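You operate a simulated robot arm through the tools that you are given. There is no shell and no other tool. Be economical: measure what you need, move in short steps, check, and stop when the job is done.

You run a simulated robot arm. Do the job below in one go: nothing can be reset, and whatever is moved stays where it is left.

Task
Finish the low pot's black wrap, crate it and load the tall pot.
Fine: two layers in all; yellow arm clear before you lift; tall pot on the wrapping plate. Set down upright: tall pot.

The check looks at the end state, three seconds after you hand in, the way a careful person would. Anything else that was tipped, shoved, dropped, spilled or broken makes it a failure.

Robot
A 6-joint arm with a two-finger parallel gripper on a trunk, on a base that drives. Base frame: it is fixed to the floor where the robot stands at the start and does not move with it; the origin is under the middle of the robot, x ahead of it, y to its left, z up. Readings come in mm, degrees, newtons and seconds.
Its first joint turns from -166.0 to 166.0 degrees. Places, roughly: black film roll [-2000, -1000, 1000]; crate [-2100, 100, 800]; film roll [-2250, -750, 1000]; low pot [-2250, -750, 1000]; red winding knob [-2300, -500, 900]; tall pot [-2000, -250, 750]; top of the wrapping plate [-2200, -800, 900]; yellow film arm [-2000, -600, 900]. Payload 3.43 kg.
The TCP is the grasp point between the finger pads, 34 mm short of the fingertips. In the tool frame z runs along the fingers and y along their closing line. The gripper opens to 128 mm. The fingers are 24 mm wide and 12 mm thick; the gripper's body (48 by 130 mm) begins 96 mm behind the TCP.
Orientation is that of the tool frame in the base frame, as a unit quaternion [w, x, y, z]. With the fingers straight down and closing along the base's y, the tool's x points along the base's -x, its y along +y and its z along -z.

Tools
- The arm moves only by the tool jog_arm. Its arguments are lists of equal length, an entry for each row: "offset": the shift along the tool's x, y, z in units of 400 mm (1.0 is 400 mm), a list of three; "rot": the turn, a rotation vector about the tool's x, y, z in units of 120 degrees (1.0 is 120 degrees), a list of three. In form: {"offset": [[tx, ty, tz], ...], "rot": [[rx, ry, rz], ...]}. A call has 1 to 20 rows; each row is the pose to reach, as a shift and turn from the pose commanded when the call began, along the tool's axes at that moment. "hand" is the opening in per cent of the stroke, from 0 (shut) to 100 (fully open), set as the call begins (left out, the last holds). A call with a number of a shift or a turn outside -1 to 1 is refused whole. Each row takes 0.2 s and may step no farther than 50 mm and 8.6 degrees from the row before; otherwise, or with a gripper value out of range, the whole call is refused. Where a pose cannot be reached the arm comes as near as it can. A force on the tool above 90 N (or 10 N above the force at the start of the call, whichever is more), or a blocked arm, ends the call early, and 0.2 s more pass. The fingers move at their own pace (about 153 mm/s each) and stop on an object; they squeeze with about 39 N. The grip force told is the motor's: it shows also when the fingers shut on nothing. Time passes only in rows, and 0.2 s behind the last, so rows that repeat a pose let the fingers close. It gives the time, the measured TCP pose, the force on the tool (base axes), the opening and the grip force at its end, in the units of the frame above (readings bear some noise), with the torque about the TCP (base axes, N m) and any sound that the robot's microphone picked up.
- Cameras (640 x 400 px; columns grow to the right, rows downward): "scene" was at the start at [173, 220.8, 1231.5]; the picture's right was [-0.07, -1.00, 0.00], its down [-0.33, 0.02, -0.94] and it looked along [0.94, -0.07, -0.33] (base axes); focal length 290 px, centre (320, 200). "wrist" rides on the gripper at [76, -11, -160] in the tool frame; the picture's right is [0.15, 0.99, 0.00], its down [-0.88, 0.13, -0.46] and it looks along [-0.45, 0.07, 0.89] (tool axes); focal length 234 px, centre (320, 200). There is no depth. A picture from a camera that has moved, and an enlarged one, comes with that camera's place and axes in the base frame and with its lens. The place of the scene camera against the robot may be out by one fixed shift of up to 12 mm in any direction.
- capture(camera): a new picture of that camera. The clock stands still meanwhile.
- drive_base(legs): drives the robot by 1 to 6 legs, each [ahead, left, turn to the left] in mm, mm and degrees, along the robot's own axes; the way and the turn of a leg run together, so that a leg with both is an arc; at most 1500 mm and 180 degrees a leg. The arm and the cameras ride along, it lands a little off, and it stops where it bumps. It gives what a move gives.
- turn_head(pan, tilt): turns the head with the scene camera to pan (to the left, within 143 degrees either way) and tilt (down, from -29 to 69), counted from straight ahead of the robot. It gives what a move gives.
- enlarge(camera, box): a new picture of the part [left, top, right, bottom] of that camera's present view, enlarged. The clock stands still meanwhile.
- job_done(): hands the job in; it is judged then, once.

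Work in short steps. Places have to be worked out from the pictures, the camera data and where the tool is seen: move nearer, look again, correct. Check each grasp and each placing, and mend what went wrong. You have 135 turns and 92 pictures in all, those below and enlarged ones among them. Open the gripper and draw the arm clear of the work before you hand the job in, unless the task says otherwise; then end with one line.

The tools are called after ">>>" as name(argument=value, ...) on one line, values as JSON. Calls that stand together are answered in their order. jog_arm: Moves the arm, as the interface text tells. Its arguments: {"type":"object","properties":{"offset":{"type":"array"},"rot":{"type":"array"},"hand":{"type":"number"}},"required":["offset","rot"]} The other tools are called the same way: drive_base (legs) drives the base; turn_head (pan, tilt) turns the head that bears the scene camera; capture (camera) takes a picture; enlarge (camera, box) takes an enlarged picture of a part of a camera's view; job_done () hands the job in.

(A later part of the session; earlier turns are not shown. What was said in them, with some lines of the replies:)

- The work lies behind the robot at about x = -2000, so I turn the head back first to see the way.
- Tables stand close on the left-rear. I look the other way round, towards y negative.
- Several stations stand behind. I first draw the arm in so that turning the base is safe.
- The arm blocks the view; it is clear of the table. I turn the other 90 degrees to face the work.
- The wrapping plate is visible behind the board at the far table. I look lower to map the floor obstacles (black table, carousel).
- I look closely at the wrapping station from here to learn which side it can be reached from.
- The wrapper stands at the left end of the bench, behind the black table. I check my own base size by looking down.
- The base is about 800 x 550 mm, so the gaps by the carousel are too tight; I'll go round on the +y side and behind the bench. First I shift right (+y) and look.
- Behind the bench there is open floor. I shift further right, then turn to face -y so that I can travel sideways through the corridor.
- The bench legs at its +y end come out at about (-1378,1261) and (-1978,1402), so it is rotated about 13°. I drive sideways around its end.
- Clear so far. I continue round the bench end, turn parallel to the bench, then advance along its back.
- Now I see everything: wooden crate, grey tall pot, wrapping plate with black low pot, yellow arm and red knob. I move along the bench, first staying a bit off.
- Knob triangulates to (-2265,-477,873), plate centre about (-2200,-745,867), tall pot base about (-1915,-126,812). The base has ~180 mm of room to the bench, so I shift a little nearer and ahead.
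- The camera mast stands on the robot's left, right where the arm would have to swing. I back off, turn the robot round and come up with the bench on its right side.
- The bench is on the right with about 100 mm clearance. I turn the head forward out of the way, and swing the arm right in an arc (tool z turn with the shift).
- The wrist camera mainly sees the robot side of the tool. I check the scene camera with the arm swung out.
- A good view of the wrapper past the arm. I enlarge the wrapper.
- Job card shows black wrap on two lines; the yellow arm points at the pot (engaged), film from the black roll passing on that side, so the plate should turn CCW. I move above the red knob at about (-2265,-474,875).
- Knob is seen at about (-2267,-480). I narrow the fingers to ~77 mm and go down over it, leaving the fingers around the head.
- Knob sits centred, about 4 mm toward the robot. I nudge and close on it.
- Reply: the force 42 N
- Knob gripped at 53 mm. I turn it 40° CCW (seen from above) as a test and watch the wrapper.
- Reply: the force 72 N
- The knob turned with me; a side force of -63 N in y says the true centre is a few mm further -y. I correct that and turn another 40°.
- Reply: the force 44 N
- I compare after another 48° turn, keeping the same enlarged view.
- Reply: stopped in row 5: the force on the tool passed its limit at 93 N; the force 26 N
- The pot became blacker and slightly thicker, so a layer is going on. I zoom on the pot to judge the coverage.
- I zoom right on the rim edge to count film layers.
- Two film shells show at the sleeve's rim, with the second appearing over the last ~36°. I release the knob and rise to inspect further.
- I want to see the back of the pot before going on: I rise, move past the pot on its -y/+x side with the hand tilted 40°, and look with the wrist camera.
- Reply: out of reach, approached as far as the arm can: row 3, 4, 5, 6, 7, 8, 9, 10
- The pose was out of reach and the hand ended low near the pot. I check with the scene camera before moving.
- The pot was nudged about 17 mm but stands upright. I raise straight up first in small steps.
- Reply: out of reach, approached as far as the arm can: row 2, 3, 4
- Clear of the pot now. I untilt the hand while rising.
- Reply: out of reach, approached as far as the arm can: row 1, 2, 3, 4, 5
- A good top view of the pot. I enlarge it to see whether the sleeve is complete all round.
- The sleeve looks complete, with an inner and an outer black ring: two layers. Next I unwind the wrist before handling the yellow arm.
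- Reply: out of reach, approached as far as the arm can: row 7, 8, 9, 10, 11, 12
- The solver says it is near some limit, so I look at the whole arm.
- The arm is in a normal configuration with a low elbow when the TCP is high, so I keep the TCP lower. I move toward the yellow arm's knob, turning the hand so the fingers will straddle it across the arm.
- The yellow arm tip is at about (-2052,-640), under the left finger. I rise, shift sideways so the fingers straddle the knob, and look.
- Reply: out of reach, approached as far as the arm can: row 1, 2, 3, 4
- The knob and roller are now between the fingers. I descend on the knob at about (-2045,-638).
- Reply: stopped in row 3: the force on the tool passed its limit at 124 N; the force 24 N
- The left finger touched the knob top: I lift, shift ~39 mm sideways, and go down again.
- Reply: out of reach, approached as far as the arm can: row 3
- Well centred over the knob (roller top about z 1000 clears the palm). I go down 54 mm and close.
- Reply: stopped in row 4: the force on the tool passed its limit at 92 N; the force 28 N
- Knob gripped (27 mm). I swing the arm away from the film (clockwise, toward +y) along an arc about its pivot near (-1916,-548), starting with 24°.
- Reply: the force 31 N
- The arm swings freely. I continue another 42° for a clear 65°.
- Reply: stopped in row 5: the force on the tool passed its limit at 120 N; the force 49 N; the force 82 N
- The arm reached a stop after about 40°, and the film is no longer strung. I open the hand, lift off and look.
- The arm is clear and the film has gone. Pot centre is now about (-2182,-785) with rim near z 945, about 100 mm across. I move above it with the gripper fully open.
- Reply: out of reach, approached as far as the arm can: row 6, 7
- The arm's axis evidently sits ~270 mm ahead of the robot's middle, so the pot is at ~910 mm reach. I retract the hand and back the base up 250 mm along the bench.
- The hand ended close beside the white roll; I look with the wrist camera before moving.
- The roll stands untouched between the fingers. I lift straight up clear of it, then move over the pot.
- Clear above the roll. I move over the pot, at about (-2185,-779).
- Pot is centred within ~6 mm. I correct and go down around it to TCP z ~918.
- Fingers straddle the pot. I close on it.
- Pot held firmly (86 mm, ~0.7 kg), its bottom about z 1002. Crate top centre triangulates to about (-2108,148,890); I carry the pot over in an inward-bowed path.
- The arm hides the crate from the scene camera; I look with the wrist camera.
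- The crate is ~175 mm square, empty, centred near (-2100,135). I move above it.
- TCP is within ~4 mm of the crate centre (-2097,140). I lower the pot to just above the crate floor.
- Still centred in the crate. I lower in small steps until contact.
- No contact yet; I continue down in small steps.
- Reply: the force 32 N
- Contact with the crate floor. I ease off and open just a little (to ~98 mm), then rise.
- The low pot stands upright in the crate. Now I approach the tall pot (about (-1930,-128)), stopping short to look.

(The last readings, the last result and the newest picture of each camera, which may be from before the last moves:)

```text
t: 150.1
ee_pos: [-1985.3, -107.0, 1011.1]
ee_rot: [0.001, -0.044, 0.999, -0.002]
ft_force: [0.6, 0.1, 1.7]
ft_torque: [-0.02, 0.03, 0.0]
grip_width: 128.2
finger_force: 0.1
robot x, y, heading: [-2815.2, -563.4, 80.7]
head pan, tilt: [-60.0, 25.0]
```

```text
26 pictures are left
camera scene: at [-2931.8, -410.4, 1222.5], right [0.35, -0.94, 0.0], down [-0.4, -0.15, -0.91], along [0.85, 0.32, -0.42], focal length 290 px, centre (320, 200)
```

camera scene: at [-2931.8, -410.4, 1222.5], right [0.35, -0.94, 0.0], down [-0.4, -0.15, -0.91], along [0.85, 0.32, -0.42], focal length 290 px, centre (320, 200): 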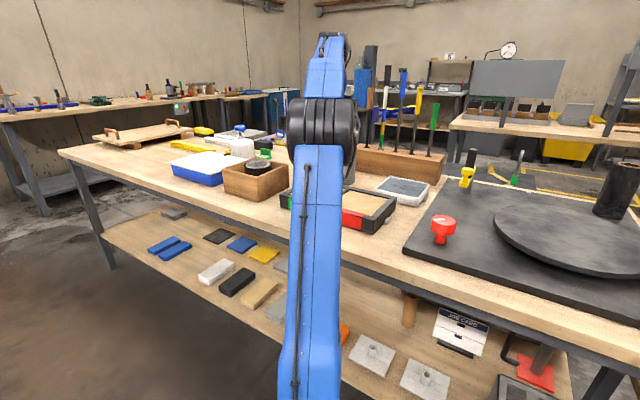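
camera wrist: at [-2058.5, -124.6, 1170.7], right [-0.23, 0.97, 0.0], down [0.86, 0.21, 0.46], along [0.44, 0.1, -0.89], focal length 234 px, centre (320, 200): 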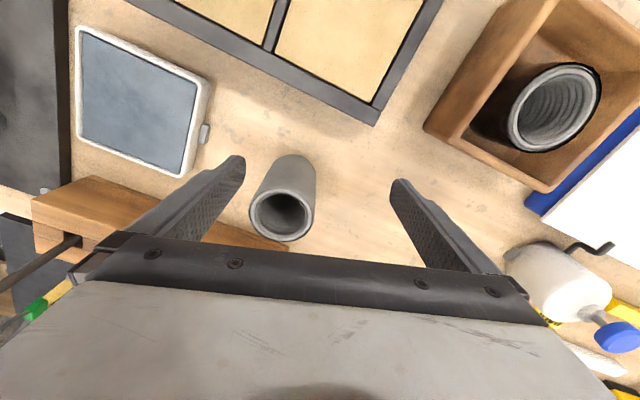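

Tall pot is at about (-1917,-137), rim ~z 940. I move over it and look again.

>>> jog_arm(offset=[[-0.08, -0.045, 0], [-0.1625, -0.09, 0.02], [-0.1625, -0.09, 0.04]], rot=[[0, 0, 0], [0, 0, 0], [0, 0, 0]])

>>> capture(camera="wrist")

```text
t: 150.8
ee_pos: [-1917.1, -140.8, 993.4]
ee_rot: [0.001, -0.043, 0.999, -0.003]
ft_force: [-0.1, 0.0, 0.2]
ft_torque: [-0.01, -0.01, 0.0]
grip_width: 127.8
finger_force: 0.1
robot x, y, heading: [-2812.4, -564.8, 80.3]
head pan, tilt: [-60.0, 25.0]
```

```text
25 pictures are left
camera wrist: at [-1990.4, -157.4, 1153.6], right [-0.23, 0.97, 0.0], down [0.87, 0.21, 0.46], along [0.44, 0.1, -0.89], focal length 234 px, centre (320, 200)
```

wrist: 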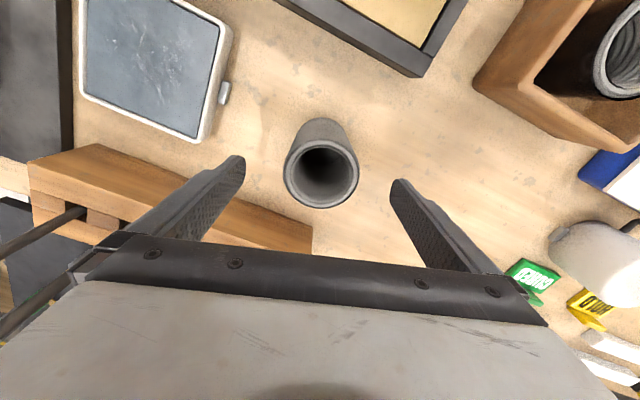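

Centred over the tall pot. I go down to z ~897 and close.

>>> jog_arm(offset=[[-0.004, 0.004, 0.08], [-0.004, 0.004, 0.16], [-0.004, 0.004, 0.24]], rot=[[0, 0, 0], [0, 0, 0], [0, 0, 0]])

>>> jog_arm(offset=[[0, 0, 0], [0, 0, 0], [0, 0, 0], [0, 0, 0]], rot=[[0, 0, 0], [0, 0, 0], [0, 0, 0], [0, 0, 0]], hand=0)

>>> jog_arm(offset=[[0, 0, -0.05], [0.04, 0, -0.12], [0.1, 0, -0.2], [0.2, 0, -0.28], [0.3, 0, -0.33], [0.42, 0, -0.36]], rot=[[0, 0, 0], [0, 0, 0], [0, 0, 0], [0, 0, 0], [0, 0, 0], [0, 0, 0]])

>>> capture(camera="wrist")

```text
t: 151.7
ee_pos: [-1918.5, -138.0, 898.9]
ee_rot: [0.001, -0.043, 0.999, -0.003]
ft_force: [0.4, -1.5, 0.6]
ft_torque: [0.01, -0.01, -0.02]
grip_width: 128.0
finger_force: 0.0
robot x, y, heading: [-2813.7, -566.4, 80.2]
head pan, tilt: [-60.0, 25.0]
```

```text
t: 152.7
ee_pos: [-1918.3, -136.7, 898.3]
ee_rot: [0.0, -0.043, 0.999, -0.002]
ft_force: [-0.1, -3.0, -0.3]
ft_torque: [-0.02, -0.06, -0.06]
grip_width: 74.4
finger_force: 39.3
robot x, y, heading: [-2811.8, -567.8, 80.4]
head pan, tilt: [-60.0, 25.0]
```

```text
refused: row 4 steps farther than a row can; nothing moved
```

```text
24 pictures are left
camera wrist: at [-1991.5, -154.8, 1058.0], right [-0.23, 0.97, 0.0], down [0.87, 0.21, 0.46], along [0.44, 0.1, -0.89], focal length 234 px, centre (320, 200)
```

wrist: 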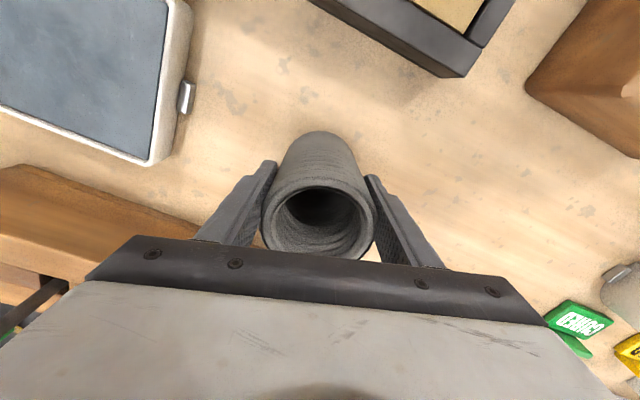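

Tall pot gripped (74 mm). I lift and draw in toward the robot.

>>> jog_arm(offset=[[0, 0, -0.06], [0, 0, -0.14], [0.05, 0, -0.22], [0.13, 0, -0.29], [0.22, 0, -0.34], [0.33, 0, -0.37], [0.44, 0, -0.39]], rot=[[0, 0, 0], [0, 0, 0], [0, 0, 0], [0, 0, 0], [0, 0, 0], [0, 0, 0], [0, 0, 0]])

>>> capture(camera="scene")

```text
t: 154.2
ee_pos: [-2093.3, -154.1, 1053.6]
ee_rot: [0.0, -0.042, 0.999, -0.003]
ft_force: [0.9, 0.4, -10.1]
ft_torque: [-0.05, 0.18, 0.0]
grip_width: 74.0
finger_force: 38.6
robot x, y, heading: [-2812.5, -563.4, 80.5]
head pan, tilt: [-60.0, 25.0]
```

```text
23 pictures are left
camera scene: at [-2930.7, -410.1, 1222.5], right [0.35, -0.94, 0.0], down [-0.4, -0.15, -0.91], along [0.85, 0.32, -0.42], focal length 290 px, centre (320, 200)
```

scene: 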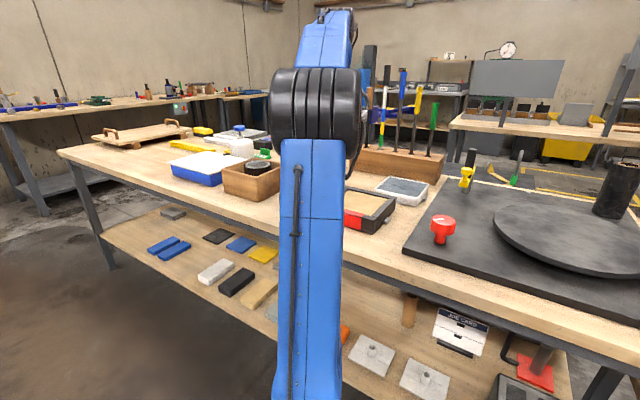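

Pot bottom is at about z 963, clear. I carry it on an inward path toward the plate, centre about (-2207,-742).

>>> jog_arm(offset=[[0.074, -0.085, 0], [0.148, -0.17, 0], [0.223, -0.256, 0], [0.297, -0.341, 0], [0.324, -0.454, 0], [0.351, -0.567, 0], [0.378, -0.681, 0], [0.405, -0.794, 0], [0.4325, -0.907, 0]], rot=[[0, 0, 0.03], [0, 0, 0.06], [0, 0, 0.09], [0, 0, 0.12], [0, 0, 0.15], [0, 0, 0.18], [0, 0, 0.21], [0, 0, 0.23], [0, 0, 0.25]])

>>> turn_head(pan=-100, tilt=32)

>>> capture(camera="wrist")

>>> capture(camera="scene")

```text
t: 156.2
ee_pos: [-2234.4, -529.4, 1056.5]
ee_rot: [0.001, 0.217, 0.976, -0.003]
ft_force: [0.1, 0.0, -7.7]
ft_torque: [0.03, 0.06, 0.0]
grip_width: 74.1
finger_force: 39.1
robot x, y, heading: [-2816.0, -563.0, 80.6]
head pan, tilt: [-60.0, 25.0]
```

```text
t: 157.3
ee_pos: [-2234.2, -529.4, 1056.7]
ee_rot: [0.002, 0.217, 0.976, -0.003]
ft_force: [0.3, 0.1, -8.0]
ft_torque: [0.03, 0.02, -0.01]
grip_width: 73.9
finger_force: 39.2
robot x, y, heading: [-2812.6, -561.8, 80.4]
head pan, tilt: [-100.0, 32.0]
```

```text
22 pictures are left
camera wrist: at [-2307.2, -506.9, 1217.1], right [0.29, 0.96, 0.0], down [0.85, -0.25, 0.46], along [0.44, -0.13, -0.89], focal length 234 px, centre (320, 200)
```

wrist: 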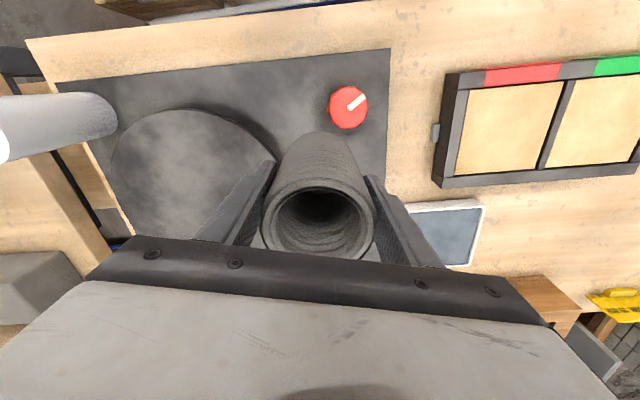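

```text
21 pictures are left
camera scene: at [-2933.3, -472.6, 1211.4], right [-0.33, -0.94, 0.0], down [-0.5, 0.18, -0.85], along [0.8, -0.28, -0.53], focal length 290 px, centre (320, 200)
```

scene: 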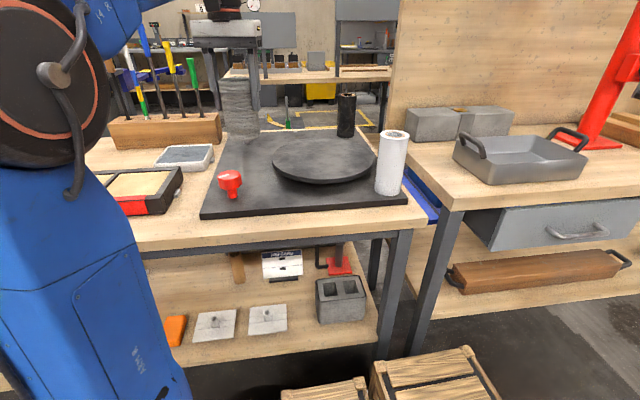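

From the wrist view the plate centre fits to about (-2190,-746), radius ~147. I move the tall pot over it.

>>> jog_arm(offset=[[-0.063, -0.09, 0], [-0.127, -0.179, 0], [-0.19, -0.269, 0], [-0.254, -0.358, 0], [-0.317, -0.448, 0], [-0.317, -0.448, 0.1]], rot=[[0, 0, 0.02], [0, 0, 0.04], [0, 0, 0.06], [0, 0, 0.08], [0, 0, 0.1], [0, 0, 0.1]])

>>> enlarge(camera="scene", box=[200, 60, 424, 200])

>>> capture(camera="wrist")

```text
t: 158.7
ee_pos: [-2193.8, -746.4, 1017.3]
ee_rot: [0.001, 0.319, 0.948, -0.002]
ft_force: [0.0, 0.5, -7.7]
ft_torque: [0.1, 0.06, -0.01]
grip_width: 73.8
finger_force: 38.5
robot x, y, heading: [-2811.8, -564.9, 80.2]
head pan, tilt: [-100.0, 32.0]
```

```text
2.86 times, centred on (312, 130) of scene
camera zoom: at [-2933.4, -472.7, 1211.4], right [-0.33, -0.94, 0.0], down [-0.5, 0.18, -0.85], along [0.8, -0.28, -0.53], focal length 829 px, centre (343, 400)
```

zoom: 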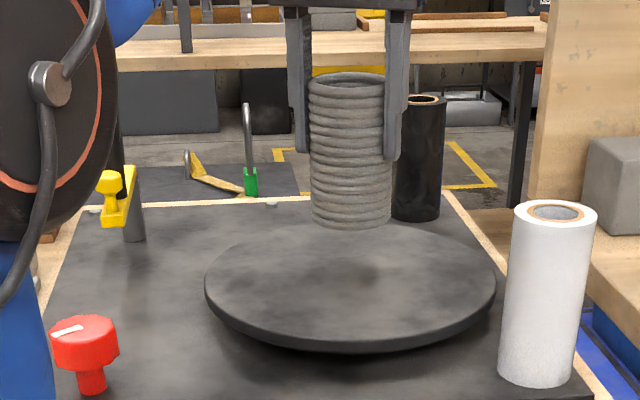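

```text
19 pictures are left
camera wrist: at [-2260.4, -709.9, 1177.0], right [0.48, 0.88, 0.0], down [0.78, -0.43, 0.46], along [0.4, -0.22, -0.89], focal length 234 px, centre (320, 200)
```

wrist: 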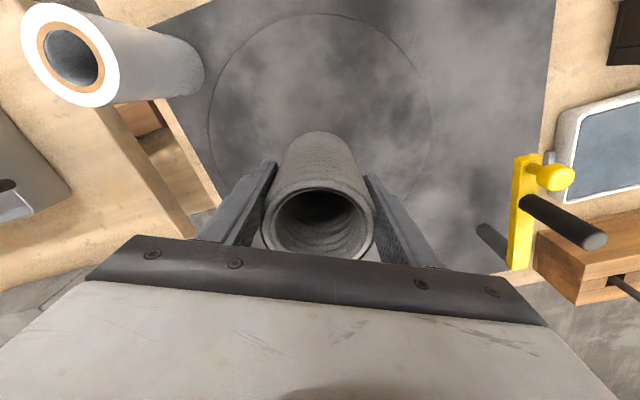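

Plate centre confirmed at (-2187,-751). I adjust 8 mm and lower to just above the plate.

>>> jog_arm(offset=[[-0.0195, 0, 0.06], [-0.0195, 0, 0.12]], rot=[[0, 0, 0], [0, 0, 0]])

>>> jog_arm(offset=[[0, 0, 0.01], [0, 0, 0.02]], rot=[[0, 0, 0], [0, 0, 0]])

>>> enlarge(camera="scene", box=[200, 60, 424, 200])

```text
t: 159.3
ee_pos: [-2187.1, -751.1, 968.9]
ee_rot: [0.002, 0.318, 0.948, -0.003]
ft_force: [-0.2, -0.3, -8.3]
ft_torque: [0.04, 0.08, 0.03]
grip_width: 73.9
finger_force: 39.0
robot x, y, heading: [-2814.0, -565.2, 80.6]
head pan, tilt: [-100.0, 32.0]
```

```text
t: 159.9
ee_pos: [-2188.2, -752.2, 962.1]
ee_rot: [0.001, 0.317, 0.948, -0.002]
ft_force: [-0.6, -0.7, -7.5]
ft_torque: [0.06, 0.09, -0.01]
grip_width: 73.8
finger_force: 39.4
robot x, y, heading: [-2812.6, -567.5, 80.5]
head pan, tilt: [-100.0, 32.0]
```

```text
2.86 times, centred on (312, 130) of scene
camera zoom: at [-2933.3, -472.8, 1211.4], right [-0.33, -0.94, 0.0], down [-0.5, 0.18, -0.85], along [0.8, -0.28, -0.53], focal length 829 px, centre (343, 400)
```

zoom: 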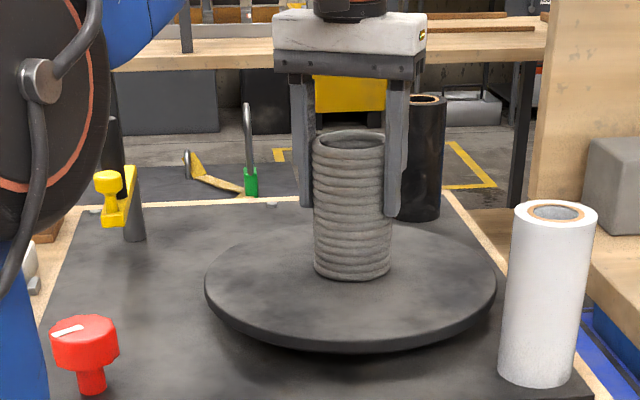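

Nearly down, well centred. I lower in small steps until contact.

>>> jog_arm(offset=[[0, 0, 0.008], [0, 0, 0.014]], rot=[[0, 0, 0], [0, 0, 0]])

>>> jog_arm(offset=[[0, 0, 0.005], [0, 0, 0.01]], rot=[[0, 0, 0], [0, 0, 0]])

```text
t: 160.5
ee_pos: [-2191.1, -749.6, 958.6]
ee_rot: [0.003, 0.318, 0.948, -0.001]
ft_force: [-1.9, 3.0, 28.0]
ft_torque: [0.31, -0.82, -0.01]
grip_width: 72.9
finger_force: 38.8
robot x, y, heading: [-2815.5, -564.3, 80.7]
head pan, tilt: [-100.0, 32.0]
```

```text
t: 161.1
ee_pos: [-2191.4, -750.1, 952.5]
ee_rot: [0.003, 0.318, 0.948, -0.001]
ft_force: [-8.7, 14.4, 32.6]
ft_torque: [0.59, -0.77, 0.06]
grip_width: 72.3
finger_force: 39.4
robot x, y, heading: [-2814.7, -566.2, 80.6]
head pan, tilt: [-100.0, 32.0]
```

The pot is on the plate. I ease up slightly and open, then rise straight clear.

>>> jog_arm(offset=[[0, 0, -0.008], [0, 0, -0.008], [0, 0, -0.008], [0, 0, -0.008]], rot=[[0, 0, 0], [0, 0, 0], [0, 0, 0], [0, 0, 0]], hand=85)

>>> jog_arm(offset=[[0, 0, -0.06], [0, 0, -0.15], [0, 0, -0.22]], rot=[[0, 0, 0], [0, 0, 0], [0, 0, 0]])

>>> enlarge(camera="scene", box=[200, 60, 424, 200])

```text
t: 162.1
ee_pos: [-2189.1, -750.4, 954.0]
ee_rot: [0.001, 0.319, 0.948, -0.002]
ft_force: [-0.3, -0.5, 0.0]
ft_torque: [-0.01, 0.01, 0.02]
grip_width: 108.8
finger_force: 0.1
robot x, y, heading: [-2814.6, -564.1, 80.5]
head pan, tilt: [-100.0, 32.0]
```

```text
t: 162.9
ee_pos: [-2189.6, -751.8, 1044.5]
ee_rot: [0.001, 0.318, 0.948, -0.003]
ft_force: [-0.4, -0.5, 0.2]
ft_torque: [0.02, 0.03, -0.01]
grip_width: 108.8
finger_force: 0.0
robot x, y, heading: [-2815.1, -568.4, 80.3]
head pan, tilt: [-100.0, 32.0]
```

```text
2.86 times, centred on (312, 130) of scene
camera zoom: at [-2933.5, -472.7, 1211.4], right [-0.33, -0.94, 0.0], down [-0.5, 0.18, -0.85], along [0.8, -0.28, -0.53], focal length 829 px, centre (343, 400)
```

zoom: 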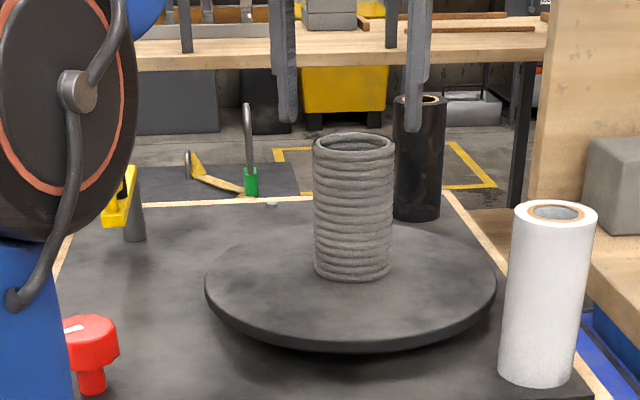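

The tall pot stands upright on the plate. I withdraw the hand toward the robot (fingers passing on either side), then check everything.

>>> jog_arm(offset=[[0.05, 0, -0.02], [0.15, 0, -0.04], [0.27, 0, -0.04], [0.39, 0, -0.04], [0.5, 0, -0.04], [0.6, 0, -0.04]], rot=[[0, 0, 0], [0, 0, 0], [0, 0, 0], [0, 0, 0], [0, 0, 0], [0, 0, 0]])

>>> turn_head(pan=-80, tilt=28)

>>> capture(camera="scene")

```text
t: 164.3
ee_pos: [-2380.9, -602.4, 1057.9]
ee_rot: [0.0, 0.318, 0.948, -0.003]
ft_force: [-0.2, -0.3, -0.6]
ft_torque: [0.05, 0.03, 0.03]
grip_width: 108.7
finger_force: 0.1
robot x, y, heading: [-2814.2, -564.4, 80.5]
head pan, tilt: [-100.0, 32.0]
```

```text
t: 165.2
ee_pos: [-2381.2, -603.0, 1058.6]
ee_rot: [0.002, 0.318, 0.948, -0.002]
ft_force: [0.0, 0.6, -0.2]
ft_torque: [-0.02, 0.0, -0.04]
grip_width: 108.8
finger_force: 0.0
robot x, y, heading: [-2819.3, -564.2, 80.4]
head pan, tilt: [-80.0, 28.0]
```

```text
16 pictures are left
camera scene: at [-2926.8, -442.0, 1217.7], right [0.01, -1.0, 0.0], down [-0.47, 0.0, -0.88], along [0.88, 0.01, -0.47], focal length 290 px, centre (320, 200)
```

scene: 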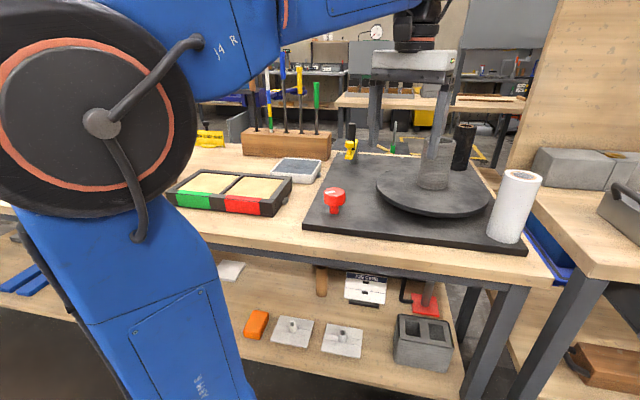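

Everything stands as wanted: the low pot is upright in the crate, the tall pot upright on the plate, the yellow arm clear, and the hand open and withdrawn. I hand the job in.

>>> job_done()

```text
The job is handed in.
```

The job is handed in: the low pot has its second black layer and stands in the crate, the yellow arm was swung clear before I lifted it, and the tall pot stands upright on the wrapping plate. I judged the two layers from how the film looked at the rim. While checking the wrap I also nudged the low pot about 17 mm on the plate; it stayed upright.
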